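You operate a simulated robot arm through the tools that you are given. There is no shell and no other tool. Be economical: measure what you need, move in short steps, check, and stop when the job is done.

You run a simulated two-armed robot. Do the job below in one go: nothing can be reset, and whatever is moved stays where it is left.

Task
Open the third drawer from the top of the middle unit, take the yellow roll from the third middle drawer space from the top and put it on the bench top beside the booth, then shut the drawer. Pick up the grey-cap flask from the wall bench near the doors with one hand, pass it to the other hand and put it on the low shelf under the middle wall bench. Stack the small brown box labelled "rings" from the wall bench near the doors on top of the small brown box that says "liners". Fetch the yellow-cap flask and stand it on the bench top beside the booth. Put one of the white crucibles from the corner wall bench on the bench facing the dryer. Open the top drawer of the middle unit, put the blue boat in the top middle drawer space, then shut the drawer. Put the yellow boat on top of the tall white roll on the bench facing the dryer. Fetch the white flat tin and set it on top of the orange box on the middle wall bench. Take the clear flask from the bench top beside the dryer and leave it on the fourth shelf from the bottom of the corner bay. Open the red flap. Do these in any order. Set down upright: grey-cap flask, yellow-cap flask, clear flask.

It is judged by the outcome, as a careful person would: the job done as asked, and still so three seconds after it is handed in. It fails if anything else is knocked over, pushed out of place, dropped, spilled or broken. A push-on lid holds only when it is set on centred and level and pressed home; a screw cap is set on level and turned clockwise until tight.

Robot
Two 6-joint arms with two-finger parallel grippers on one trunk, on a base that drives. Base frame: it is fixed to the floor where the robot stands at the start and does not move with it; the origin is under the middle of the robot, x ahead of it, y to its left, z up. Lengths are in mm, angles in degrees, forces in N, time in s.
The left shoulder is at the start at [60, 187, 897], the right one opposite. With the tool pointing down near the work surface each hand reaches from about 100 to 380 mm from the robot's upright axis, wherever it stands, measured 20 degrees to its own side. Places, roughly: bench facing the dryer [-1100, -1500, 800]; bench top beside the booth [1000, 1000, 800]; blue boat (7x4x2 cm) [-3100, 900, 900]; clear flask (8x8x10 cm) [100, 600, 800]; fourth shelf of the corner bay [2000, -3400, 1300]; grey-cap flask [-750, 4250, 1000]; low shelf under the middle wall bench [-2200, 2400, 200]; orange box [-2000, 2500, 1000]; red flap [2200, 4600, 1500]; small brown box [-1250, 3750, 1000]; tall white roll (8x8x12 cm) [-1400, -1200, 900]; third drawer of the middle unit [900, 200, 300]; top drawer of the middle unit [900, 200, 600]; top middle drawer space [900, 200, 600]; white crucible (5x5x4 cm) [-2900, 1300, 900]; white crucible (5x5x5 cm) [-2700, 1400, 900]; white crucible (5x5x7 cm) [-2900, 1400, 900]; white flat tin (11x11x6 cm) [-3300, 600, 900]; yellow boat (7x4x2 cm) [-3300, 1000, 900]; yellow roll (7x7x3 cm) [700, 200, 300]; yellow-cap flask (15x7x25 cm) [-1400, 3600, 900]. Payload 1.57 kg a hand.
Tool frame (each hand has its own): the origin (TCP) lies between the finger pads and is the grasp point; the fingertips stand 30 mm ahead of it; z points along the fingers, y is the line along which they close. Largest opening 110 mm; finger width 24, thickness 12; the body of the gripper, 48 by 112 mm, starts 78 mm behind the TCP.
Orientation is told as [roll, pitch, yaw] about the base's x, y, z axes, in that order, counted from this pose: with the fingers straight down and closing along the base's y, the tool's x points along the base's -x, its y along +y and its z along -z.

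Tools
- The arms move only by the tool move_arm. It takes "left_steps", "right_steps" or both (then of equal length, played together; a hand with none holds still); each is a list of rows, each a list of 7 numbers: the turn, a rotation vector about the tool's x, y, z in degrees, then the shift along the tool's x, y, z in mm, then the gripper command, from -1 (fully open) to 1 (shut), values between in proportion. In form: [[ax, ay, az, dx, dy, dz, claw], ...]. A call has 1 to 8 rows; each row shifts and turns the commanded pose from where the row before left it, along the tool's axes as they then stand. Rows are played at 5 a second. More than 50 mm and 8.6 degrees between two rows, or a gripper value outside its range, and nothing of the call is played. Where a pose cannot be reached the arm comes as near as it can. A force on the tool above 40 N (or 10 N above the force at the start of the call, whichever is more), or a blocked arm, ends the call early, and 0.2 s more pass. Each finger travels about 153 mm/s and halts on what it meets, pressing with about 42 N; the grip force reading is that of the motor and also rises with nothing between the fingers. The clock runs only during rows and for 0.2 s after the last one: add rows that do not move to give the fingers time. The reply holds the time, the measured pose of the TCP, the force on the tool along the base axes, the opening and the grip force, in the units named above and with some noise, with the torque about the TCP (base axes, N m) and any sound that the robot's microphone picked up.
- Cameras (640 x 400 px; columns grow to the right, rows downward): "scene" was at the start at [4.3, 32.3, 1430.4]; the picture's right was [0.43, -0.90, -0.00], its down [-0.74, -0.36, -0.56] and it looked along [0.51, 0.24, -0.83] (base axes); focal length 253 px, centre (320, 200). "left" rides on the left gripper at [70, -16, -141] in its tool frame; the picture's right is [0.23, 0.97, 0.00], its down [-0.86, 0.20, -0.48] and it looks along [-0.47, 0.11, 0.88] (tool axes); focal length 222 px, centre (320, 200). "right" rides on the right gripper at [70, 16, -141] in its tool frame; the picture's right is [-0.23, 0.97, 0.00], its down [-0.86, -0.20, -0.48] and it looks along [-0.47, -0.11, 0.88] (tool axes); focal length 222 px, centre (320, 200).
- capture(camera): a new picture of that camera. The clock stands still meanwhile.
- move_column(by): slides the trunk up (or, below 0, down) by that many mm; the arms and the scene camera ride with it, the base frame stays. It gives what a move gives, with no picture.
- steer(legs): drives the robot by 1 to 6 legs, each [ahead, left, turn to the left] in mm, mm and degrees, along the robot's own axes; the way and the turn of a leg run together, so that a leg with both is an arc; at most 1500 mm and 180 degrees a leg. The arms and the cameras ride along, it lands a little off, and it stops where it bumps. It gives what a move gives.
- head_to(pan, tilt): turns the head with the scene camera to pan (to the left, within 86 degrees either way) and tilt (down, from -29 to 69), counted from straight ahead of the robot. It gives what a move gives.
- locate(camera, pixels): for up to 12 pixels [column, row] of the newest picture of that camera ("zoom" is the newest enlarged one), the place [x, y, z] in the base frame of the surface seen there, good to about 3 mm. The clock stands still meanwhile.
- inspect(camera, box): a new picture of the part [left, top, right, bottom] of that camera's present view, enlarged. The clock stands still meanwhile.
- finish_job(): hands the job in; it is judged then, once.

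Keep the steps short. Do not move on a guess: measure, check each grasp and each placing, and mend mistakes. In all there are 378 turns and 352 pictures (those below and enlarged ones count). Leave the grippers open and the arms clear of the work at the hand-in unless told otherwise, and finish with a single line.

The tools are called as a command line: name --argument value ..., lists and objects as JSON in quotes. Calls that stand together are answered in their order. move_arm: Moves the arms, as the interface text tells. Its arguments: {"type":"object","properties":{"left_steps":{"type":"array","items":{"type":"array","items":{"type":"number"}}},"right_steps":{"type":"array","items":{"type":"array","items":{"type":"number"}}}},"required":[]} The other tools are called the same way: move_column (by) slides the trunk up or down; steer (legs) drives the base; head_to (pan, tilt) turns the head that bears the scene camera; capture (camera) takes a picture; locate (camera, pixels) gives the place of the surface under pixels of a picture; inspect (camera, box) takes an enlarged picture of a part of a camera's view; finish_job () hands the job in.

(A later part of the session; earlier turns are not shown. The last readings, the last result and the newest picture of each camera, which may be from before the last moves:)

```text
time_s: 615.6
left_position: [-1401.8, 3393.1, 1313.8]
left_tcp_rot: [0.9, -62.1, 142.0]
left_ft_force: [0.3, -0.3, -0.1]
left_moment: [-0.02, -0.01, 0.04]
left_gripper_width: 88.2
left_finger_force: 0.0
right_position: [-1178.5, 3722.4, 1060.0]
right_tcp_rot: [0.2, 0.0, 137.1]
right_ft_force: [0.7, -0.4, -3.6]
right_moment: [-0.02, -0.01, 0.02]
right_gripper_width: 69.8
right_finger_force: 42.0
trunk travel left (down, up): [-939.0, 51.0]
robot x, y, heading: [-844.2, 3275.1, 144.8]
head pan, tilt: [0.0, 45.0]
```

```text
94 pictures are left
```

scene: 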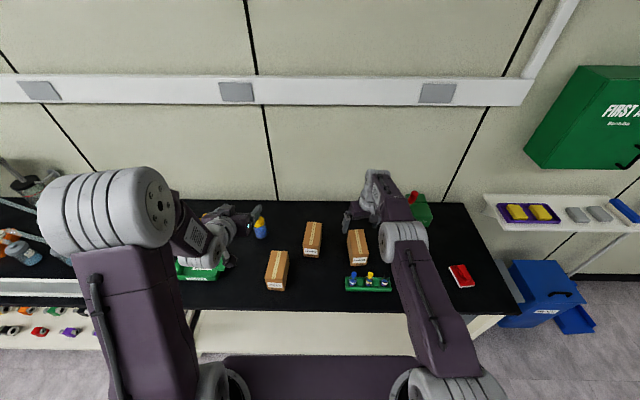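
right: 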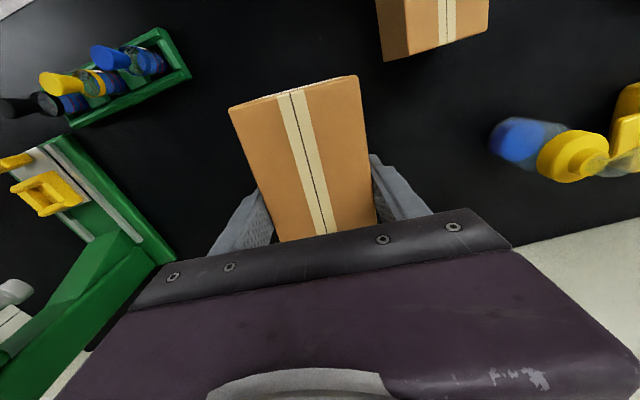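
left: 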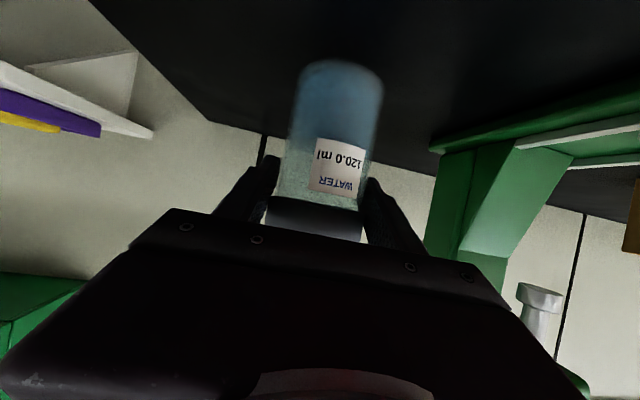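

move_arm --right_steps '[[0, 0, 0, -39, 11, 0, 1], [0, 0, 0, 0, 0, 12, 1], [0, 0, 0, 0, 0, 5, 1]]'

inspect --camera "scene" --box '[260, 180, 460, 310]'

```text
time_s: 616.4
left_position: [-1403.0, 3390.7, 1314.7]
left_tcp_rot: [0.8, -62.3, 142.1]
left_ft_force: [-0.2, -0.6, 0.1]
left_moment: [0.01, 0.0, -0.04]
left_gripper_width: 88.1
left_finger_force: 0.0
right_position: [-1215.9, 3740.4, 1042.1]
right_tcp_rot: [0.0, -0.1, 137.1]
right_ft_force: [0.6, -0.4, -2.0]
right_moment: [0.04, 0.02, 0.02]
right_gripper_width: 69.8
right_finger_force: 42.5
trunk travel left (down, up): [-939.0, 51.0]
robot x, y, heading: [-844.8, 3278.7, 144.4]
head pan, tilt: [0.0, 45.0]
```

```text
3.08 times, centred on (360, 245) of scene
```

zoom: 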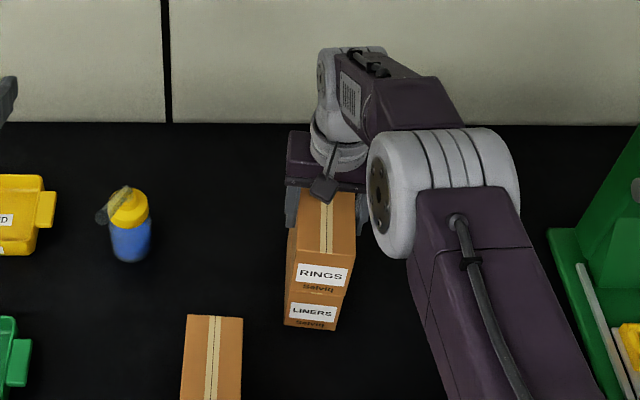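

Aligned above LINERS. Lower the last millimetres and release.

move_arm --right_steps '[[0, 0, 0, 0, 0, 3, 1], [0, 0, 0, 0, 0, 2, 1], [0, 0, 0, 0, 0, 1.5, 1], [0, 0, 0, 0, 0, 1, 1]]'

```text
time_s: 617.4
left_position: [-1403.5, 3391.6, 1314.2]
left_tcp_rot: [0.8, -62.2, 142.3]
left_ft_force: [-0.4, 0.0, -0.2]
left_moment: [0.02, -0.01, 0.0]
left_gripper_width: 88.4
left_finger_force: 0.1
right_position: [-1216.9, 3740.4, 1035.0]
right_tcp_rot: [-0.1, 0.0, 137.2]
right_ft_force: [0.0, 0.0, -3.8]
right_moment: [0.02, 0.04, 0.0]
right_gripper_width: 69.8
right_finger_force: 41.8
trunk travel left (down, up): [-939.0, 51.0]
robot x, y, heading: [-841.5, 3276.2, 144.9]
head pan, tilt: [0.0, 45.0]
```

move_arm --right_steps '[[0, 0, 0, 0, 0, 1, 1], [0, 0, 0, 0, 0, 1, 1], [0, 0, 0, 0, 0, 1, 1]]'

```text
time_s: 618.2
left_position: [-1401.3, 3389.8, 1315.3]
left_tcp_rot: [0.8, -62.3, 142.2]
left_ft_force: [0.2, -0.3, -0.6]
left_moment: [0.03, -0.06, 0.02]
left_gripper_width: 88.0
left_finger_force: 0.0
right_position: [-1217.0, 3740.0, 1033.6]
right_tcp_rot: [0.0, -0.2, 137.2]
right_ft_force: [-0.8, 3.9, 7.3]
right_moment: [-0.22, -0.33, 0.06]
right_gripper_width: 69.7
right_finger_force: 41.9
trunk travel left (down, up): [-939.0, 51.0]
robot x, y, heading: [-844.2, 3283.3, 144.5]
head pan, tilt: [0.0, 45.0]
```

move_arm --right_steps '[[0, 0, 0, 0, 0, 0, 0.1], [0, 0, 0, 0, 0, 0, -0.7], [0, 0, 0, 0, 0, 0, -1], [0, 0, 0, 0, 0, 0, -1], [0, 0, 0, 0, 0, -30, -1], [0, 0, 0, 0, 0, -45, -1], [0, 0, 0, 0, 0, -45, -1]]'

steer --legs '[[-350, 0, 0]]'

capture --camera "scene"

```text
time_s: 619.8
left_position: [-1400.7, 3391.1, 1315.1]
left_tcp_rot: [0.8, -62.3, 142.2]
left_ft_force: [0.1, 0.0, -0.1]
left_moment: [0.05, 0.0, 0.01]
left_gripper_width: 88.0
left_finger_force: 0.0
right_position: [-1216.5, 3737.8, 1152.9]
right_tcp_rot: [0.0, 0.0, 137.3]
right_ft_force: [0.1, -0.2, 0.1]
right_moment: [0.0, -0.01, 0.03]
right_gripper_width: 109.8
right_finger_force: 0.2
trunk travel left (down, up): [-939.0, 51.0]
robot x, y, heading: [-843.4, 3278.7, 144.5]
head pan, tilt: [0.0, 45.0]
```

```text
time_s: 622.1
left_position: [-1118.9, 3187.4, 1313.7]
left_tcp_rot: [0.7, -62.2, 142.5]
left_ft_force: [0.0, -1.2, 0.5]
left_moment: [0.01, 0.01, 0.02]
left_gripper_width: 88.0
left_finger_force: 0.1
right_position: [-933.2, 3534.5, 1150.4]
right_tcp_rot: [0.0, 0.0, 137.4]
right_ft_force: [-0.1, 1.1, -0.1]
right_moment: [-0.02, -0.03, -0.01]
right_gripper_width: 110.0
right_finger_force: 0.0
trunk travel left (down, up): [-939.0, 51.0]
robot x, y, heading: [-556.3, 3073.6, 144.9]
head pan, tilt: [0.0, 45.0]
```

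```text
92 pictures are left
```

scene: 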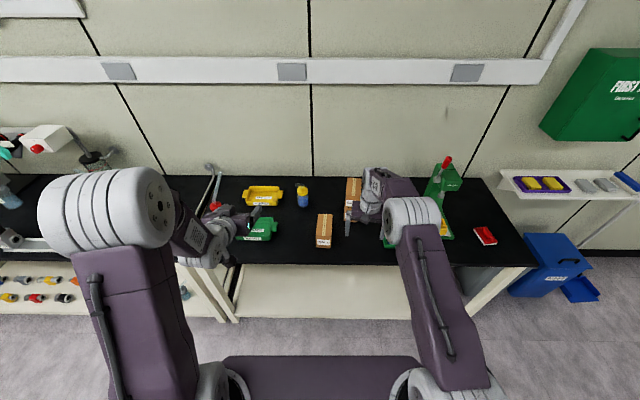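

inspect --camera "scene" --box '[230, 150, 400, 270]'

locate --camera "zoom" --pixels '[[270, 135], [258, 160], [282, 165], [270, 190], [245, 150], [330, 250], [350, 180], [200, 150], [470, 150]]'

```text
3.33 times, centred on (315, 210) of scene
```

zoom: 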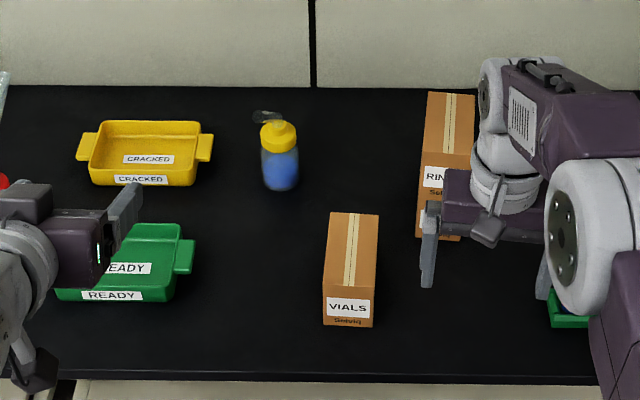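

```text
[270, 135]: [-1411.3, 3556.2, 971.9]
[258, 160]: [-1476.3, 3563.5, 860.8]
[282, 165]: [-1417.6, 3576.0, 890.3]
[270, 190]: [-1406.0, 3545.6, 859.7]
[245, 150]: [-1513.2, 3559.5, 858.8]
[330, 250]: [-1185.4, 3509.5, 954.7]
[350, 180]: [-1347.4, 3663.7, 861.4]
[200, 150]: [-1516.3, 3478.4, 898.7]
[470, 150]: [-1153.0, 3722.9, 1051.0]
```

steer --legs '[[0, -114, -0.6], [320, 0, 0]]'

move_arm --left_steps '[[0, 0, 0, 39.7, 0, 21, -1], [0, 0, 0, 39.7, 0, 21, -1], [0, 0, 0, 39.7, 0, 21, -1], [0, 0, 0, 39.7, 0, 21, -1], [0, 0, 0, 39.7, 0, 21, -1], [0, 0, 0, 39.7, 0, 21, -1]]'

capture --camera "left"

```text
time_s: 625.1
left_position: [-1312.3, 3473.6, 1315.4]
left_tcp_rot: [0.7, -62.4, 141.9]
left_ft_force: [0.7, -0.1, 0.2]
left_moment: [0.01, 0.01, 0.0]
left_gripper_width: 87.8
left_finger_force: 0.1
right_position: [-1124.4, 3820.3, 1152.8]
right_tcp_rot: [0.0, -0.2, 136.9]
right_ft_force: [0.1, -0.6, 0.2]
right_moment: [0.01, 0.02, 0.01]
right_gripper_width: 110.2
right_finger_force: 0.1
trunk travel left (down, up): [-939.0, 51.0]
robot x, y, heading: [-753.6, 3354.2, 144.4]
head pan, tilt: [0.0, 45.0]
```

```text
time_s: 626.5
left_position: [-1401.8, 3514.8, 1101.5]
left_tcp_rot: [0.7, -61.9, 141.8]
left_ft_force: [0.1, 0.1, 0.1]
left_moment: [-0.01, 0.01, 0.04]
left_gripper_width: 109.9
left_finger_force: 0.0
left hand out of reach, approached as far as the arm can: row 2, 3, 4, 5, 6
right_position: [-1127.8, 3820.6, 1152.0]
right_tcp_rot: [-0.1, 0.0, 136.9]
right_ft_force: [-0.1, 0.4, -0.3]
right_moment: [0.0, -0.01, 0.0]
right_gripper_width: 110.1
right_finger_force: 0.1
trunk travel left (down, up): [-939.0, 51.0]
robot x, y, heading: [-757.2, 3357.2, 144.3]
head pan, tilt: [0.0, 45.0]
```

```text
90 pictures are left
```

left: 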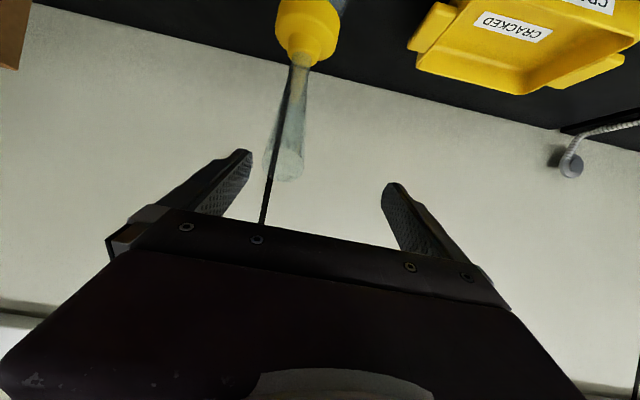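

steer --legs '[[-250, 0, 0]]'

move_arm --right_steps '[[0, 0, 0, 20, 0, -40, -1], [0, 0, 0, 20, 0, -40, -1], [0, 0, 0, 20, 0, -40, -1], [0, 0, 0, 0, 0, -40, -1], [0, 0, 0, 0, 0, -40, -1]]'

move_column --by -230

capture --camera "left"

```text
time_s: 628.3
left_position: [-1202.2, 3370.8, 1100.9]
left_tcp_rot: [0.8, -61.7, 142.1]
left_ft_force: [-0.2, 0.2, -1.5]
left_moment: [0.0, -0.02, -0.01]
left_gripper_width: 110.2
left_finger_force: 0.1
right_position: [-929.2, 3678.3, 1149.2]
right_tcp_rot: [-0.2, 0.1, 137.0]
right_ft_force: [0.0, 0.0, 0.1]
right_moment: [-0.03, -0.04, 0.01]
right_gripper_width: 109.7
right_finger_force: 0.1
trunk travel left (down, up): [-939.0, 51.0]
robot x, y, heading: [-550.4, 3216.8, 144.4]
head pan, tilt: [0.0, 45.0]
```

```text
time_s: 629.5
left_position: [-1199.5, 3369.3, 1102.1]
left_tcp_rot: [0.7, -61.9, 142.1]
left_ft_force: [-0.6, -0.4, 0.1]
left_moment: [0.0, -0.01, 0.01]
left_gripper_width: 109.8
left_finger_force: 0.1
right_position: [-883.8, 3634.4, 1350.0]
right_tcp_rot: [0.0, 0.0, 137.1]
right_ft_force: [0.3, 0.3, 0.3]
right_moment: [0.02, 0.0, -0.01]
right_gripper_width: 109.9
right_finger_force: 0.0
trunk travel left (down, up): [-939.0, 51.0]
robot x, y, heading: [-557.2, 3211.9, 144.7]
head pan, tilt: [0.0, 45.0]
```

```text
time_s: 631.9
left_position: [-1202.6, 3368.7, 884.9]
left_tcp_rot: [0.7, -63.7, 142.1]
left_ft_force: [12.8, -5.4, 18.4]
left_moment: [0.95, -0.62, -0.74]
left_gripper_width: 110.0
left_finger_force: 0.1
right_position: [-881.1, 3633.9, 1123.8]
right_tcp_rot: [-0.1, -0.4, 137.2]
right_ft_force: [-0.4, 0.1, 0.0]
right_moment: [-0.01, -0.02, 0.01]
right_gripper_width: 110.1
right_finger_force: 0.1
trunk travel left (down, up): [-710.0, 280.0]
robot x, y, heading: [-549.7, 3214.5, 144.2]
head pan, tilt: [0.0, 45.0]
stopped: the force on the tool passed its limit at 42 N (the readings are from after the stop); the commanded pose is now the measured one
```

```text
89 pictures are left
```

left: 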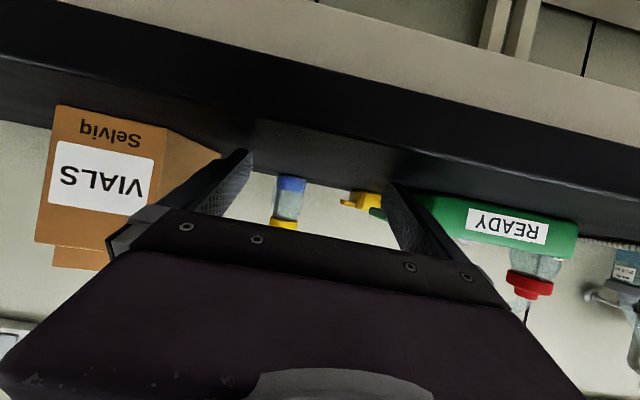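

move_column --by 62

move_arm --left_steps '[[0, 0, 0, 0, 0, 0, -0.6], [0, 0, 0, 0, 0, 0, -0.6]]'

steer --legs '[[195, 0, 0]]'

capture --camera "left"

```text
time_s: 632.9
left_position: [-1204.9, 3370.7, 940.9]
left_tcp_rot: [0.7, -63.2, 142.2]
left_ft_force: [-0.7, 0.7, -0.5]
left_moment: [0.0, 0.01, -0.01]
left_gripper_width: 110.3
left_finger_force: 0.1
right_position: [-884.2, 3636.2, 1184.3]
right_tcp_rot: [0.0, 0.0, 137.0]
right_ft_force: [0.3, -0.2, -0.1]
right_moment: [0.0, 0.0, -0.02]
right_gripper_width: 110.0
right_finger_force: 0.0
trunk travel left (down, up): [-772.0, 218.0]
robot x, y, heading: [-553.5, 3215.2, 144.5]
head pan, tilt: [0.0, 45.0]
```

```text
time_s: 633.5
left_position: [-1203.9, 3370.4, 942.0]
left_tcp_rot: [0.7, -63.1, 142.2]
left_ft_force: [0.8, 0.4, 0.2]
left_moment: [-0.01, -0.01, -0.01]
left_gripper_width: 88.0
left_finger_force: 0.1
right_position: [-884.0, 3636.2, 1182.9]
right_tcp_rot: [0.0, 0.0, 137.1]
right_ft_force: [-0.3, 0.3, -0.3]
right_moment: [0.0, 0.0, 0.01]
right_gripper_width: 110.1
right_finger_force: 0.0
trunk travel left (down, up): [-772.0, 218.0]
robot x, y, heading: [-552.9, 3213.1, 144.1]
head pan, tilt: [0.0, 45.0]
```

```text
time_s: 635.1
left_position: [-1361.4, 3488.0, 943.7]
left_tcp_rot: [0.7, -63.2, 141.8]
left_ft_force: [0.5, 0.6, -0.2]
left_moment: [0.02, 0.04, 0.01]
left_gripper_width: 88.1
left_finger_force: 0.1
right_position: [-1039.4, 3750.4, 1184.2]
right_tcp_rot: [-0.1, -0.2, 136.7]
right_ft_force: [0.2, 0.2, -1.3]
right_moment: [0.03, 0.0, -0.01]
right_gripper_width: 110.2
right_finger_force: 0.1
trunk travel left (down, up): [-772.0, 218.0]
robot x, y, heading: [-713.5, 3327.1, 144.2]
head pan, tilt: [0.0, 45.0]
```

```text
88 pictures are left
```

left: 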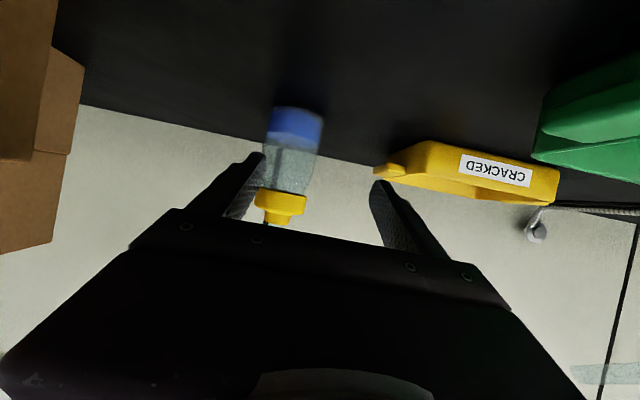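

move_arm --left_steps '[[0, 0, 0, -9, -20, 17.9, -0.6], [0, 0, 0, -18, 0, 35.7, -0.6], [0, 0, 0, -14, 0, 28, -0.6]]'

capture --camera "left"

```text
time_s: 635.9
left_position: [-1422.5, 3559.6, 939.5]
left_tcp_rot: [0.6, -62.9, 142.0]
left_ft_force: [-0.3, 0.3, 0.1]
left_moment: [0.05, -0.01, 0.0]
left_gripper_width: 87.9
left_finger_force: 0.0
right_position: [-1042.1, 3752.4, 1182.5]
right_tcp_rot: [0.0, -0.1, 136.6]
right_ft_force: [0.1, -0.5, 0.3]
right_moment: [-0.01, 0.01, 0.02]
right_gripper_width: 110.0
right_finger_force: 0.0
trunk travel left (down, up): [-772.0, 218.0]
robot x, y, heading: [-713.5, 3330.9, 144.0]
head pan, tilt: [0.0, 45.0]
```

```text
87 pictures are left
```

left: 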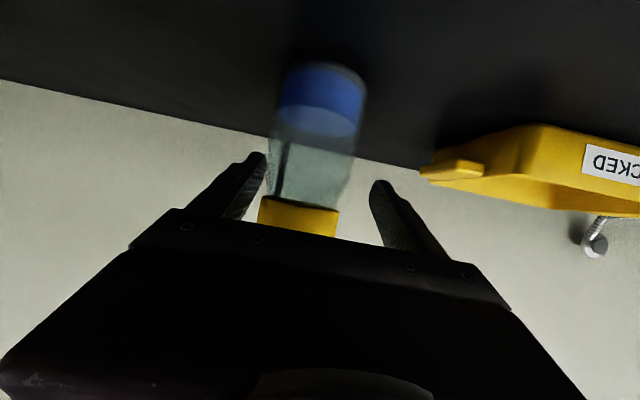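

move_arm --left_steps '[[0, 0, 0, -4.5, -6, 9, -0.6], [0, 0, 0, 0, 0, 0, -0.1], [0, 0, 0, 0, 0, 0, 0.4], [0, 0, 0, 0, 0, 0, 1], [0, 0, 0, 0, 0, 0, 1]]'

move_arm --left_steps '[[0, 0, 0, -4.5, 0, -2.3, 1], [0, 0, 0, -13, 0, -7, 1], [0, 0, 0, -26, 0, -13.6, 1]]'

capture --camera "left"

```text
time_s: 637.1
left_position: [-1426.5, 3570.6, 941.9]
left_tcp_rot: [0.7, -63.2, 141.8]
left_ft_force: [-1.2, 1.1, 4.3]
left_moment: [0.04, -0.04, 0.03]
left_gripper_width: 56.4
left_finger_force: 41.7
right_position: [-1039.7, 3751.9, 1183.5]
right_tcp_rot: [0.0, -0.1, 136.7]
right_ft_force: [-0.6, -0.3, 0.1]
right_moment: [-0.02, -0.01, 0.0]
right_gripper_width: 109.9
right_finger_force: 0.1
trunk travel left (down, up): [-772.0, 218.0]
robot x, y, heading: [-711.3, 3329.8, 144.1]
head pan, tilt: [0.0, 45.0]
```

```text
time_s: 637.9
left_position: [-1424.2, 3571.9, 992.0]
left_tcp_rot: [0.7, -63.1, 141.8]
left_ft_force: [0.7, 0.0, -1.6]
left_moment: [0.03, 0.01, 0.02]
left_gripper_width: 55.0
left_finger_force: 42.5
right_position: [-1040.2, 3752.2, 1183.3]
right_tcp_rot: [0.0, -0.1, 136.7]
right_ft_force: [-0.4, -0.4, -0.8]
right_moment: [-0.04, 0.02, 0.02]
right_gripper_width: 110.0
right_finger_force: 0.0
trunk travel left (down, up): [-772.0, 218.0]
robot x, y, heading: [-715.5, 3330.8, 144.0]
head pan, tilt: [0.0, 45.0]
```

```text
86 pictures are left
```

left: 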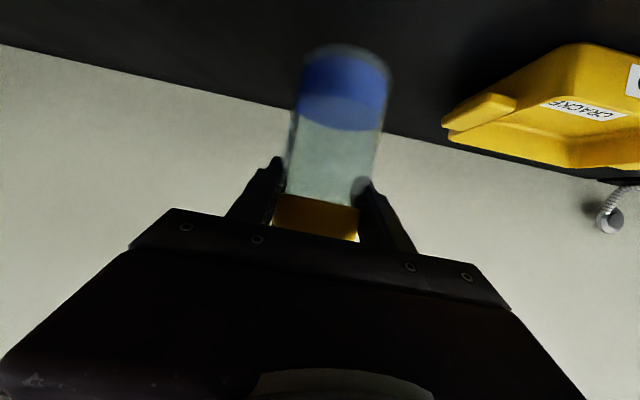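

The grip is on a chord and creeping; I set it straight back and regrip deeper.

move_arm --left_steps '[[0, 0, 0, 22, 0, 11.5, 1], [0, 0, 0, 17, 0, 9, 1], [0, 0, 0, 3, 0, 1.5, 1], [0, 0, 0, 1.5, 0, 0.8, 1]]'

capture --camera "left"

```text
time_s: 638.9
left_position: [-1426.9, 3570.9, 944.0]
left_tcp_rot: [0.7, -63.4, 141.7]
left_ft_force: [-1.6, 0.9, 6.1]
left_moment: [0.05, -0.07, 0.0]
left_gripper_width: 55.5
left_finger_force: 41.7
right_position: [-1041.6, 3753.0, 1184.2]
right_tcp_rot: [0.1, -0.2, 136.7]
right_ft_force: [0.0, -0.1, 0.2]
right_moment: [-0.01, 0.03, 0.02]
right_gripper_width: 110.1
right_finger_force: 0.1
trunk travel left (down, up): [-772.0, 218.0]
robot x, y, heading: [-712.6, 3328.2, 144.3]
head pan, tilt: [0.0, 45.0]
```

```text
85 pictures are left
```

left: 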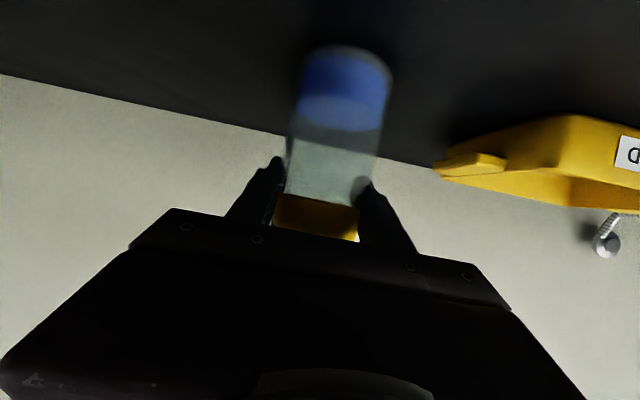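

move_arm --left_steps '[[0, 0, 0, 0, 0, 0, 0.3], [0, 0, 0, 0, 0, 0, -0.4], [0, 0, 0, 0, 0, 0, -0.6], [0, 0, 0, -3.5, 1, 8, -0.6], [0, 0, 0, -3.5, 1, 8, -0.6]]'

capture --camera "left"

```text
time_s: 640.1
left_position: [-1441.7, 3580.3, 940.5]
left_tcp_rot: [0.6, -63.2, 141.9]
left_ft_force: [-0.7, 0.5, -0.3]
left_moment: [0.04, -0.01, -0.01]
left_gripper_width: 88.0
left_finger_force: 0.0
right_position: [-1041.5, 3751.7, 1183.9]
right_tcp_rot: [0.0, -0.1, 136.7]
right_ft_force: [-0.1, 0.2, -0.1]
right_moment: [0.03, -0.02, -0.03]
right_gripper_width: 110.0
right_finger_force: 0.0
trunk travel left (down, up): [-772.0, 218.0]
robot x, y, heading: [-714.0, 3331.4, 143.8]
head pan, tilt: [0.0, 45.0]
```

```text
84 pictures are left
```

left: 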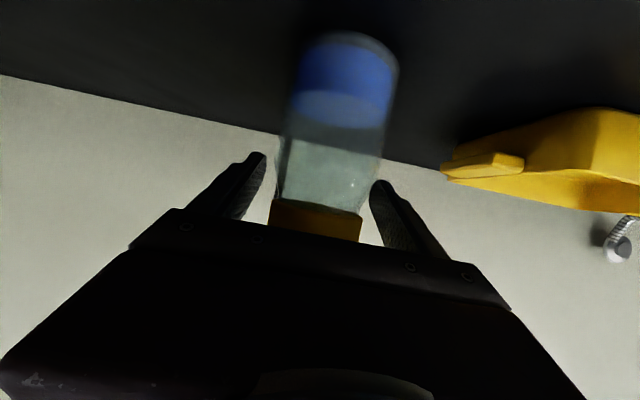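

move_arm --left_steps '[[0, 0, 0, 0, 0, 0, -0.1], [0, 0, 0, 0, 0, 0, 0.4], [0, 0, 0, 0, 0, 0, 1], [0, 0, 0, 0, 0, 0, 1]]'

```text
time_s: 641.1
left_position: [-1441.9, 3580.4, 940.7]
left_tcp_rot: [0.6, -63.1, 141.8]
left_ft_force: [0.8, -0.4, -0.8]
left_moment: [0.07, -0.01, -0.03]
left_gripper_width: 55.1
left_finger_force: 41.7
right_position: [-1040.9, 3752.2, 1183.5]
right_tcp_rot: [0.0, 0.0, 136.6]
right_ft_force: [-0.2, -0.6, -0.4]
right_moment: [-0.01, 0.02, 0.0]
right_gripper_width: 109.8
right_finger_force: 0.1
trunk travel left (down, up): [-772.0, 218.0]
robot x, y, heading: [-715.2, 3327.5, 144.1]
head pan, tilt: [0.0, 45.0]
```

move_arm --left_steps '[[0, 0, 0, -4.5, 0, -2.3, 1], [0, 0, 0, -22, 0, -11.5, 1], [0, 0, 0, -35, 0, -18, 1], [0, 0, 0, -35, 0, -18, 1], [0, 0, 0, 0, 0, 0, 1], [0, 0, 0, 0, 0, 0, 1]]'

capture --camera "left"

```text
time_s: 642.5
left_position: [-1443.0, 3579.9, 1049.3]
left_tcp_rot: [0.6, -63.1, 141.9]
left_ft_force: [1.3, -0.1, -2.8]
left_moment: [0.09, 0.07, 0.02]
left_gripper_width: 55.2
left_finger_force: 42.0
right_position: [-1041.6, 3753.3, 1184.5]
right_tcp_rot: [0.0, -0.1, 136.7]
right_ft_force: [0.4, 0.3, -1.0]
right_moment: [0.04, -0.04, -0.01]
right_gripper_width: 110.0
right_finger_force: 0.1
trunk travel left (down, up): [-772.0, 218.0]
robot x, y, heading: [-715.1, 3331.2, 144.1]
head pan, tilt: [0.0, 45.0]
```

```text
83 pictures are left
```

left: 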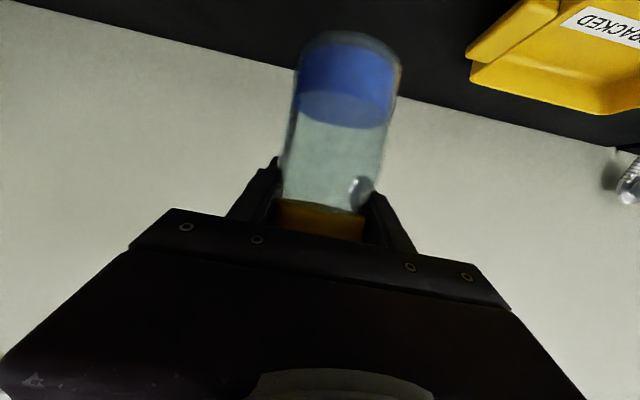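

steer --legs '[[-600, 0, 0]]'

move_arm --right_steps '[[0, 0, -8.5, 0, -20, 0, -1], [0, 0, -8.5, 0, -20, 0, -1], [0, 0, -8.5, 0, -20, 0, -1], [0, 0, -8.5, 0, 0, 0, -1], [0, 0, -8.5, 0, 0, 0, -1], [0, 0, -8.5, 0, 0, 0, -1], [0, 0, -8.5, 0, 0, 0, -1], [0, 0, -8.5, 0, 0, 0, -1]]'

move_arm --right_steps '[[0, -8.5, 0, 0, 0, 0, -1], [0, -8.5, 0, 0, 0, 0, -1], [0, -8.5, 0, 0, 0, 0, -1], [0, -8.5, 0, 0, 0, 0, -1], [0, -8.5, 0, 0, 0, 0, -1], [0, -8.5, 0, 0, 0, 0, -1], [0, -8.5, 0, 0, 0, 0, -1], [0, -2, 0, 0, 0, 0, -1]]'

```text
time_s: 645.9
left_position: [-953.4, 3230.7, 1048.8]
left_tcp_rot: [0.7, -63.2, 141.7]
left_ft_force: [-0.2, -0.4, -2.0]
left_moment: [0.06, 0.05, 0.02]
left_gripper_width: 54.7
left_finger_force: 42.3
right_position: [-551.9, 3399.9, 1182.4]
right_tcp_rot: [0.0, 0.0, 136.3]
right_ft_force: [-0.7, -1.2, 0.3]
right_moment: [-0.03, -0.02, 0.01]
right_gripper_width: 109.9
right_finger_force: 0.0
trunk travel left (down, up): [-772.0, 218.0]
robot x, y, heading: [-219.2, 2971.3, 143.8]
head pan, tilt: [0.0, 45.0]
```

```text
time_s: 647.7
left_position: [-952.6, 3229.8, 1048.2]
left_tcp_rot: [0.7, -63.1, 141.6]
left_ft_force: [0.1, 0.5, -2.0]
left_moment: [0.05, 0.07, -0.01]
left_gripper_width: 54.9
left_finger_force: 42.2
right_position: [-518.6, 3449.9, 1181.4]
right_tcp_rot: [-0.1, -0.1, -155.4]
right_ft_force: [-1.2, -0.5, 0.2]
right_moment: [0.05, -0.02, 0.02]
right_gripper_width: 109.8
right_finger_force: 0.0
trunk travel left (down, up): [-772.0, 218.0]
robot x, y, heading: [-223.2, 2975.4, 143.8]
head pan, tilt: [0.0, 45.0]
```

```text
time_s: 649.5
left_position: [-952.5, 3230.6, 1047.5]
left_tcp_rot: [0.6, -63.1, 141.6]
left_ft_force: [0.7, 0.1, -2.3]
left_moment: [0.03, 0.06, -0.02]
left_gripper_width: 54.8
left_finger_force: 41.9
right_position: [-518.2, 3448.1, 1182.9]
right_tcp_rot: [-0.2, -61.7, -155.4]
right_ft_force: [0.5, -0.4, 0.0]
right_moment: [0.03, 0.0, 0.04]
right_gripper_width: 110.4
right_finger_force: 0.2
trunk travel left (down, up): [-772.0, 218.0]
robot x, y, heading: [-229.5, 2973.9, 143.9]
head pan, tilt: [0.0, 45.0]
```

move_arm --left_steps '[[0, 0, 0, 15.2, -29, -30, 1], [0, 0, 0, 15.2, -29, -30, 1], [0, 0, 0, 15.2, -29, -30, 1], [0, 0, 0, 15.2, -29, -30, 1], [0, 0, 0, 15.2, -29, -30, 1], [7.5, 0, 3.8, 0, 0, 0, 1], [7.5, 0, 3.8, 0, 0, 0, 1]]' --right_steps '[[0, 0, 0, 34.4, 0, 18.6, -1], [0, 0, 0, 34.4, 0, 18.6, -1], [0, 0, 0, 34.4, 0, 18.6, -1], [0, 0, 0, 34.4, 0, 18.6, -1], [0, 0, 0, 34.4, 0, 18.6, -1], [0, 0, 0, 0, 0, 0, -1], [0, 0, 0, 0, 0, 0, -1]]'

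capture --camera "scene"

```text
time_s: 651.1
left_position: [-734.5, 3244.1, 1050.8]
left_tcp_rot: [0.5, -62.9, 124.8]
left_ft_force: [-0.4, -0.1, -2.9]
left_moment: [0.05, 0.01, 0.0]
left_gripper_width: 54.8
left_finger_force: 42.5
left hand out of reach, approached as far as the arm can: row 6
right_position: [-516.0, 3447.6, 988.2]
right_tcp_rot: [-0.2, -61.4, -155.4]
right_ft_force: [-0.1, -0.3, 0.1]
right_moment: [0.06, 0.01, 0.0]
right_gripper_width: 110.0
right_finger_force: 0.0
trunk travel left (down, up): [-772.0, 218.0]
robot x, y, heading: [-229.3, 2977.0, 143.9]
head pan, tilt: [0.0, 45.0]
```

```text
82 pictures are left
```

scene: 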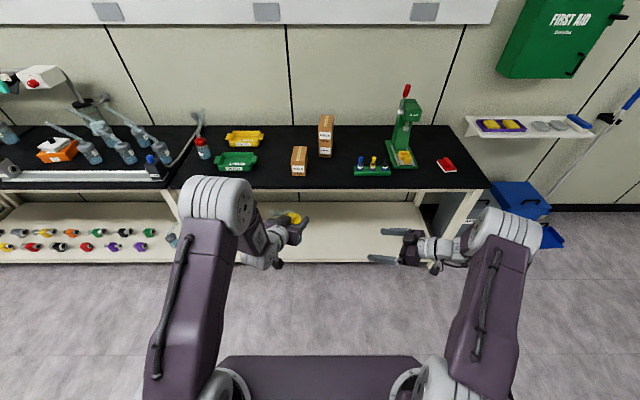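

move_arm --right_steps '[[0, 0, 0, -17.2, 18.8, 31.6, -1], [0, 0, 0, -17.2, 18.8, 31.6, -1], [0, 0, 0, -17.2, 18.8, 31.6, -1], [0, 0, 0, -17.2, 18.8, 31.6, -1], [0, 0, 0, -17.2, 18.8, 31.6, -1]]'

capture --camera "right"

```text
time_s: 652.3
left_position: [-735.2, 3242.1, 1050.7]
left_tcp_rot: [0.4, -63.0, 125.0]
left_ft_force: [0.6, -0.3, -2.4]
left_moment: [0.05, 0.06, -0.01]
left_gripper_width: 54.8
left_finger_force: 41.7
right_position: [-643.4, 3286.9, 988.9]
right_tcp_rot: [-0.2, -61.4, -155.5]
right_ft_force: [1.2, -0.1, 0.4]
right_moment: [0.0, 0.0, 0.0]
right_gripper_width: 109.9
right_finger_force: 0.1
trunk travel left (down, up): [-772.0, 218.0]
robot x, y, heading: [-226.5, 2976.1, 143.7]
head pan, tilt: [0.0, 45.0]
```

```text
81 pictures are left
```

right: 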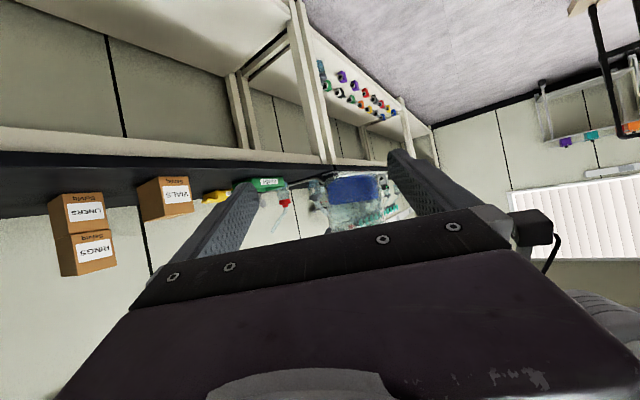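

move_arm --right_steps '[[0, 0, 0, -7, 13, 13, -1], [0, 0, 0, -7, 13, 13, -1], [0, 0, 0, -12, 0, 22, -1], [0, 0, 0, -12, 0, 22, -1]]'

capture --camera "right"

```text
time_s: 653.3
left_position: [-735.2, 3244.2, 1051.2]
left_tcp_rot: [0.5, -62.9, 124.8]
left_ft_force: [-0.6, 0.3, -2.1]
left_moment: [0.1, 0.06, 0.01]
left_gripper_width: 54.9
left_finger_force: 41.9
right_position: [-705.3, 3231.6, 988.2]
right_tcp_rot: [-0.1, -61.5, -155.4]
right_ft_force: [0.5, -0.1, -0.1]
right_moment: [0.03, -0.02, 0.0]
right_gripper_width: 110.2
right_finger_force: 0.0
trunk travel left (down, up): [-772.0, 218.0]
robot x, y, heading: [-226.5, 2977.3, 143.8]
head pan, tilt: [0.0, 45.0]
```

```text
80 pictures are left
```

right: 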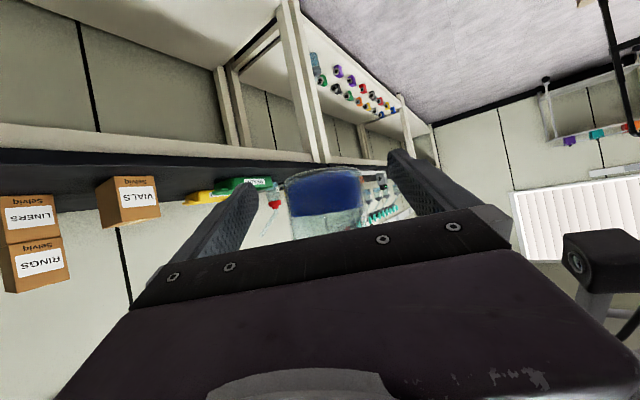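

move_arm --right_steps '[[0, 0, 0, -9, 1, 16, -1], [0, 0, 0, 0, 0, 0, -0.2], [0, 0, 0, 0, 0, 0, 0.4], [0, 0, 0, 0, 0, 0, 1], [0, 0, 0, 0, 0, 0, 1]]'

```text
time_s: 654.5
left_position: [-733.9, 3245.1, 1051.2]
left_tcp_rot: [0.6, -62.9, 124.8]
left_ft_force: [5.2, -1.8, 0.0]
left_moment: [0.36, 0.03, 0.31]
left_gripper_width: 54.8
left_finger_force: 41.6
right_position: [-720.6, 3223.3, 986.6]
right_tcp_rot: [-0.2, -61.6, -155.4]
right_ft_force: [-5.5, 1.4, 0.7]
right_moment: [-0.38, -0.37, -0.13]
right_gripper_width: 61.7
right_finger_force: 42.1
trunk travel left (down, up): [-772.0, 218.0]
robot x, y, heading: [-226.3, 2971.8, 144.0]
head pan, tilt: [0.0, 45.0]
```

Both hold it. Release the left hand and withdraw.

move_arm --left_steps '[[0, 0, 0, 0, 0, 0, 0.2], [0, 0, 0, 0, 0, 0, -0.3], [0, 0, 0, 0, 0, 0, -0.7], [0, 0, 0, 0, 0, -20, -0.7], [0, 0, 0, 0, 0, -40, -0.7], [0, 0, 0, 0, 25, -30, -0.7]]'

inspect --camera "scene" --box '[200, 180, 440, 330]'

```text
time_s: 655.9
left_position: [-720.9, 3175.5, 1108.5]
left_tcp_rot: [0.5, -62.8, 124.8]
left_ft_force: [0.1, -1.9, -0.6]
left_moment: [0.1, 0.0, -0.06]
left_gripper_width: 93.1
left_finger_force: 0.0
left hand out of reach, approached as far as the arm can: row 4, 5, 6
right_position: [-721.4, 3221.4, 986.9]
right_tcp_rot: [-0.2, -61.3, -155.3]
right_ft_force: [-0.7, 0.9, 0.4]
right_moment: [-0.21, -0.03, 0.0]
right_gripper_width: 61.3
right_finger_force: 41.7
trunk travel left (down, up): [-772.0, 218.0]
robot x, y, heading: [-226.8, 2974.9, 143.8]
head pan, tilt: [0.0, 45.0]
```

```text
2.67 times, centred on (320, 255) of scene
```

zoom: 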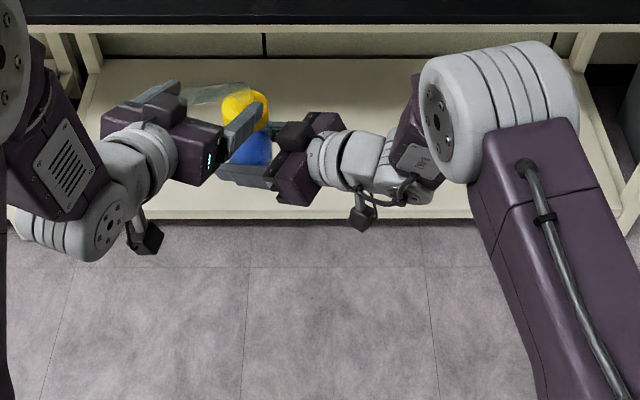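

move_arm --left_steps '[[0, 0, 0, 0, -22, 0, -1], [0, 0, 0, 0, 0, 0, -1], [0, 0, 0, 0, 0, 0, -1], [0, 0, 0, 0, 0, 0, -1]]' --right_steps '[[0, 0, 0, 0, 0, 0, 1], [0, 0, 0, -7, -26, 12.7, 1], [0, 0, 0, -7, -26, 12.7, 1], [0, 0, 0, -7, -26, 12.7, 1]]'

inspect --camera "scene" --box '[200, 180, 440, 330]'

```text
time_s: 656.9
left_position: [-705.4, 3190.4, 1111.5]
left_tcp_rot: [0.7, -62.6, 124.8]
left_ft_force: [0.5, -0.2, 0.2]
left_moment: [0.0, -0.01, 0.04]
left_gripper_width: 109.8
left_finger_force: 0.0
left hand out of reach, approached as far as the arm can: row 1
right_position: [-792.8, 3277.2, 987.4]
right_tcp_rot: [0.0, -61.4, -155.5]
right_ft_force: [0.4, 0.1, -0.6]
right_moment: [-0.01, 0.01, 0.01]
right_gripper_width: 61.1
right_finger_force: 42.2
trunk travel left (down, up): [-772.0, 218.0]
robot x, y, heading: [-227.9, 2974.6, 143.8]
head pan, tilt: [0.0, 45.0]
```

```text
2.67 times, centred on (320, 255) of scene
```

zoom: 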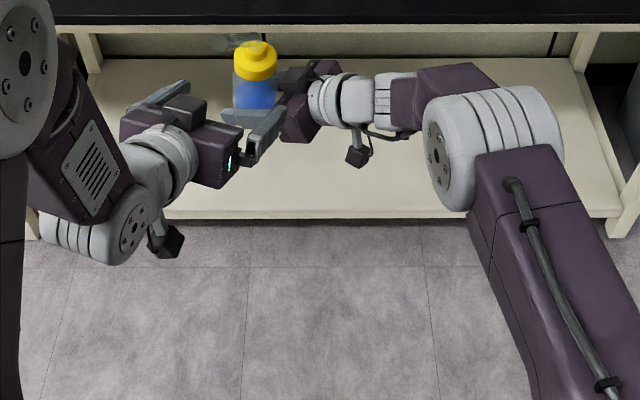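

move_arm --right_steps '[[7.48, 0, 4.05, 0, -20, 0, 1], [7.48, 0, 4.05, 0, -20, 0, 1], [7.48, 0, 4.05, 0, -30, 0, 1], [7.48, 0, 4.05, 0, -35, 0, 1], [7.48, 0, 4.05, 0, -40, 0, 1], [7.48, 0, 4.05, 0, -40, 0, 1], [0, 0, 0, 0, -45, 0, 1], [0, 0, 0, 0, -40, 0, 1]]'

move_arm --left_steps '[[-7.4, 0, -3.9, 0, 30, 0, -1], [-7.4, 0, -3.9, 0, 30, 0, -1], [0, 0, 0, 0, 30, 0, -1], [0, 0, 0, 0, 30, 0, -1]]'

capture --camera "scene"

```text
time_s: 658.7
left_position: [-704.3, 3191.3, 1111.0]
left_tcp_rot: [0.7, -62.6, 124.7]
left_ft_force: [0.2, -0.6, -0.1]
left_moment: [-0.04, -0.03, 0.02]
left_gripper_width: 109.9
left_finger_force: 0.0
right_position: [-765.1, 3522.6, 989.6]
right_tcp_rot: [0.6, -61.4, 159.8]
right_ft_force: [0.9, 0.4, -0.7]
right_moment: [0.01, 0.04, 0.01]
right_gripper_width: 61.3
right_finger_force: 41.6
right hand out of reach, approached as far as the arm can: row 6
trunk travel left (down, up): [-772.0, 218.0]
robot x, y, heading: [-225.2, 2971.9, 143.6]
head pan, tilt: [0.0, 45.0]
```

```text
time_s: 659.7
left_position: [-790.6, 3103.6, 1112.2]
left_tcp_rot: [0.0, -63.2, 142.1]
left_ft_force: [0.4, 0.1, -0.5]
left_moment: [0.03, 0.0, 0.01]
left_gripper_width: 110.4
left_finger_force: 0.1
right_position: [-766.3, 3520.9, 990.4]
right_tcp_rot: [0.4, -61.3, 160.1]
right_ft_force: [0.8, 0.6, -1.8]
right_moment: [0.05, 0.0, -0.04]
right_gripper_width: 61.2
right_finger_force: 41.9
trunk travel left (down, up): [-772.0, 218.0]
robot x, y, heading: [-225.2, 2976.6, 143.7]
head pan, tilt: [0.0, 45.0]
```

```text
77 pictures are left
```

scene: 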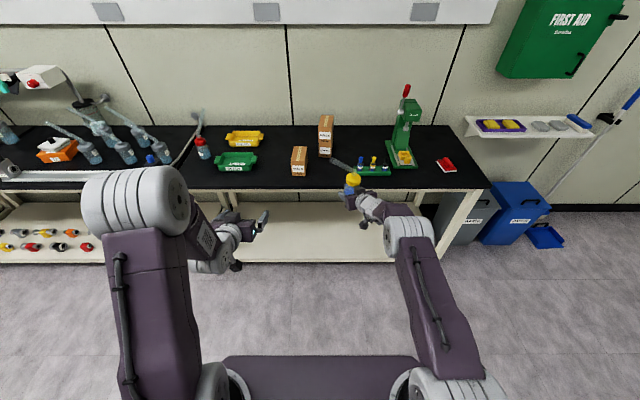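

move_arm --right_steps '[[0, 0, 0, 16, 0, -29, 1], [0, 0, 0, 16, 0, -29, 1], [0, 0, 0, 16, 0, -29, 1]]'

steer --legs '[[0, 0, -89.6], [720, 0, 0], [0, -1200, 0], [0, -1190, 0]]'

steer --legs '[[0, 0, -179.8]]'

head_to --pan 0 --tilt 35

capture --camera "scene"

```text
time_s: 660.5
left_position: [-788.2, 3104.5, 1111.9]
left_tcp_rot: [0.2, -63.0, 141.8]
left_ft_force: [0.2, -0.1, -0.7]
left_moment: [-0.04, -0.01, 0.04]
left_gripper_width: 110.0
left_finger_force: 0.0
right_position: [-672.5, 3485.9, 986.3]
right_tcp_rot: [0.4, -61.5, 159.9]
right_ft_force: [0.3, -0.8, -2.6]
right_moment: [0.01, 0.03, 0.01]
right_gripper_width: 60.8
right_finger_force: 41.7
trunk travel left (down, up): [-772.0, 218.0]
robot x, y, heading: [-224.7, 2976.8, 143.7]
head pan, tilt: [0.0, 45.0]
```

```text
time_s: 679.5
left_position: [2228.2, 2660.7, 1112.1]
left_tcp_rot: [0.1, -63.1, 50.4]
left_ft_force: [0.1, -0.2, 0.5]
left_moment: [-0.02, -0.01, -0.02]
left_gripper_width: 110.2
left_finger_force: 0.0
right_position: [2606.4, 2534.1, 987.7]
right_tcp_rot: [0.4, -61.4, 68.4]
right_ft_force: [-0.7, 0.5, -2.7]
right_moment: [-0.01, -0.01, -0.03]
right_gripper_width: 60.8
right_finger_force: 42.8
trunk travel left (down, up): [-772.0, 218.0]
robot x, y, heading: [2083.0, 2100.3, 52.5]
head pan, tilt: [0.0, 45.0]
```

```text
time_s: 687.3
left_position: [1931.9, 1542.6, 1112.5]
left_tcp_rot: [0.1, -63.1, -130.2]
left_ft_force: [0.0, -0.1, -1.0]
left_moment: [-0.03, -0.02, 0.0]
left_gripper_width: 109.8
left_finger_force: 0.0
right_position: [1555.1, 1672.8, 986.9]
right_tcp_rot: [0.5, -61.4, -112.1]
right_ft_force: [-0.1, 0.5, -3.0]
right_moment: [0.04, 0.0, 0.01]
right_gripper_width: 61.2
right_finger_force: 42.6
trunk travel left (down, up): [-772.0, 218.0]
robot x, y, heading: [2084.3, 2099.6, -128.4]
head pan, tilt: [0.0, 45.0]
```

```text
time_s: 688.0
left_position: [1932.9, 1542.3, 1112.9]
left_tcp_rot: [0.1, -63.2, -130.3]
left_ft_force: [0.9, -0.1, 0.6]
left_moment: [0.02, 0.02, -0.02]
left_gripper_width: 109.8
left_finger_force: 0.1
right_position: [1554.8, 1672.8, 987.8]
right_tcp_rot: [0.5, -61.3, -112.1]
right_ft_force: [-0.1, -0.1, -2.9]
right_moment: [-0.01, 0.03, 0.02]
right_gripper_width: 61.2
right_finger_force: 41.7
trunk travel left (down, up): [-772.0, 218.0]
robot x, y, heading: [2080.5, 2099.0, -128.5]
head pan, tilt: [0.0, 35.0]
```

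```text
76 pictures are left
```

scene: 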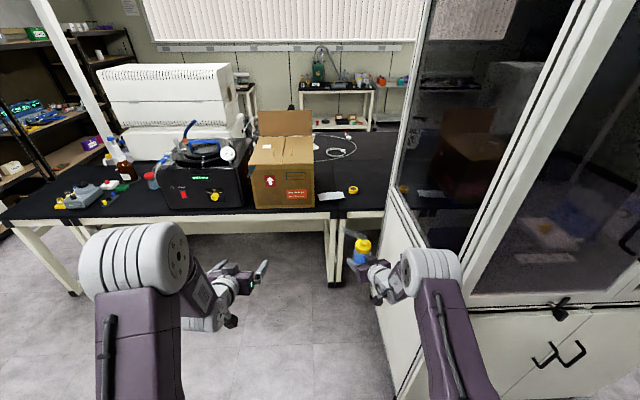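

move_arm --right_steps '[[7.2, 0, 3.9, 0, 0, 0, 1], [7.2, 0, 3.9, 0, 0, 0, 1], [0, 0, 0, 0, -33, 0, 1], [0, 0, 0, 0, -33, 0, 1], [0, 0, 0, 0, -33, 0, 1]]'

steer --legs '[[0, -30, 2.7], [430, 0, 0]]'

capture --camera "scene"

```text
time_s: 689.2
left_position: [1930.6, 1543.1, 1111.6]
left_tcp_rot: [0.2, -63.1, -130.2]
left_ft_force: [-0.9, 0.3, -0.6]
left_moment: [0.0, -0.03, 0.0]
left_gripper_width: 109.9
left_finger_force: 0.0
right_position: [1464.3, 1715.3, 987.9]
right_tcp_rot: [1.9, -61.2, -119.0]
right_ft_force: [0.4, -0.1, -2.3]
right_moment: [-0.03, 0.03, 0.06]
right_gripper_width: 61.1
right_finger_force: 42.1
right hand out of reach, approached as far as the arm can: row 1, 2
trunk travel left (down, up): [-772.0, 218.0]
robot x, y, heading: [2084.6, 2097.5, -128.5]
head pan, tilt: [0.0, 35.0]
```

```text
time_s: 692.3
left_position: [1689.6, 1195.8, 1112.8]
left_tcp_rot: [0.1, -63.1, -126.6]
left_ft_force: [0.5, 0.1, -0.5]
left_moment: [0.03, 0.02, 0.01]
left_gripper_width: 109.8
left_finger_force: 0.1
right_position: [1215.0, 1339.2, 989.0]
right_tcp_rot: [1.8, -61.2, -115.4]
right_ft_force: [-0.2, 0.1, -2.0]
right_moment: [0.0, -0.01, -0.03]
right_gripper_width: 60.9
right_finger_force: 42.2
trunk travel left (down, up): [-772.0, 218.0]
robot x, y, heading: [1804.7, 1759.2, -125.1]
head pan, tilt: [0.0, 35.0]
```

```text
75 pictures are left
```

scene: 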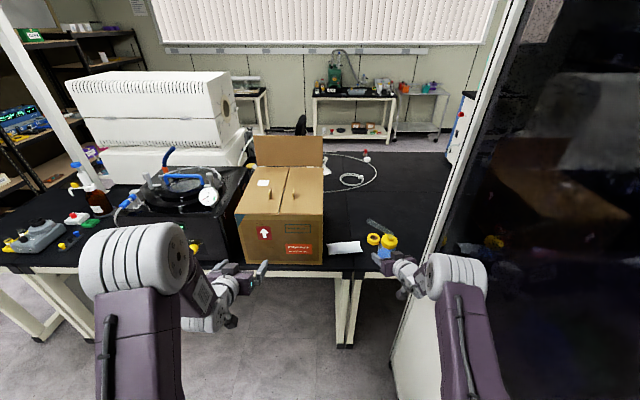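

steer --legs '[[163, -32, 0]]'

move_column --by -140

capture --camera "right"

inspect --camera "scene" --box '[300, 190, 460, 330]'

```text
time_s: 693.7
left_position: [1567.8, 1080.6, 1112.7]
left_tcp_rot: [0.1, -63.3, -126.9]
left_ft_force: [0.5, 0.5, 0.4]
left_moment: [0.02, -0.02, 0.03]
left_gripper_width: 110.2
left_finger_force: 0.0
right_position: [1091.7, 1226.8, 989.0]
right_tcp_rot: [1.7, -61.3, -115.6]
right_ft_force: [0.4, 1.1, -1.4]
right_moment: [-0.03, 0.01, -0.03]
right_gripper_width: 60.8
right_finger_force: 41.6
trunk travel left (down, up): [-772.0, 218.0]
robot x, y, heading: [1690.3, 1647.3, -125.3]
head pan, tilt: [0.0, 35.0]
```

```text
time_s: 695.4
left_position: [1567.1, 1079.8, 971.3]
left_tcp_rot: [0.0, -63.0, -126.9]
left_ft_force: [-0.1, -0.1, -0.1]
left_moment: [0.0, 0.0, 0.03]
left_gripper_width: 110.0
left_finger_force: 0.1
right_position: [1091.0, 1226.6, 846.8]
right_tcp_rot: [1.7, -61.2, -115.5]
right_ft_force: [-1.2, 0.1, -3.1]
right_moment: [-0.01, 0.02, -0.05]
right_gripper_width: 61.2
right_finger_force: 42.4
trunk travel left (down, up): [-632.0, 358.0]
robot x, y, heading: [1684.2, 1647.2, -125.0]
head pan, tilt: [0.0, 35.0]
```

```text
74 pictures are left
```

right: 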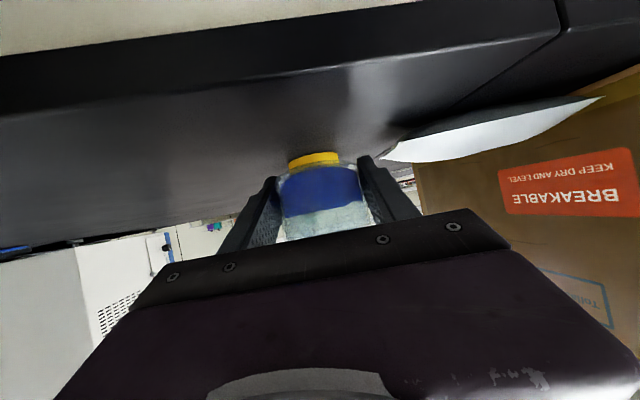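

```text
2.86 times, centred on (380, 260) of scene
```

zoom: 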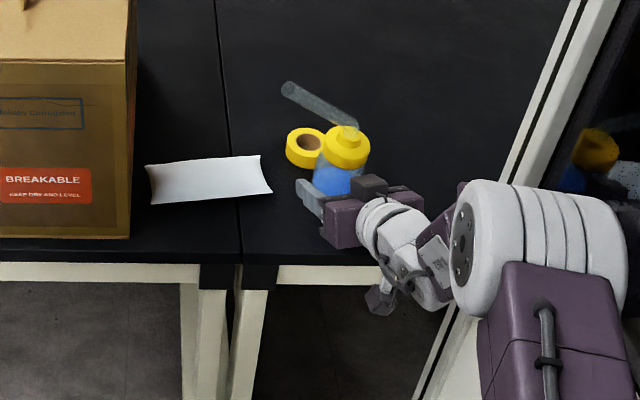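

move_arm --right_steps '[[0, 0, 0, 10.5, 0, 5.8, 1], [0, 0, 0, 8.8, 0, 4.8, 1], [0, 0, 0, 2.6, 0, 1.4, 1], [0, 0, 0, 1.8, 0, 1, 1]]'

capture --camera "right"

```text
time_s: 696.4
left_position: [1569.1, 1081.6, 973.1]
left_tcp_rot: [0.1, -63.1, -126.9]
left_ft_force: [0.4, 0.0, -0.2]
left_moment: [0.0, -0.02, 0.01]
left_gripper_width: 110.2
left_finger_force: 0.1
right_position: [1093.1, 1224.5, 826.3]
right_tcp_rot: [1.6, -61.7, -115.3]
right_ft_force: [-3.1, -4.2, 14.1]
right_moment: [-0.19, 0.79, 0.12]
right_gripper_width: 60.8
right_finger_force: 41.9
trunk travel left (down, up): [-632.0, 358.0]
robot x, y, heading: [1682.1, 1649.0, -125.2]
head pan, tilt: [0.0, 35.0]
```

```text
72 pictures are left
```

right: 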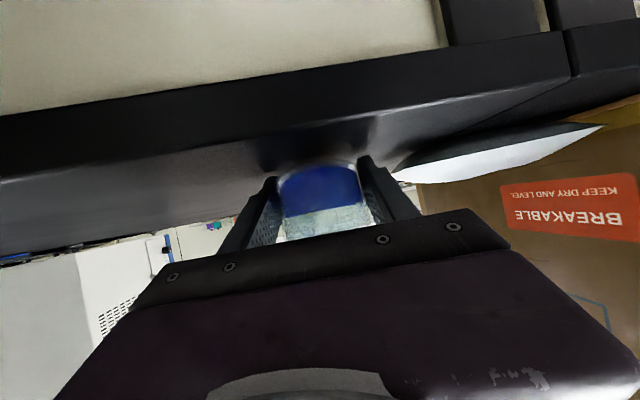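

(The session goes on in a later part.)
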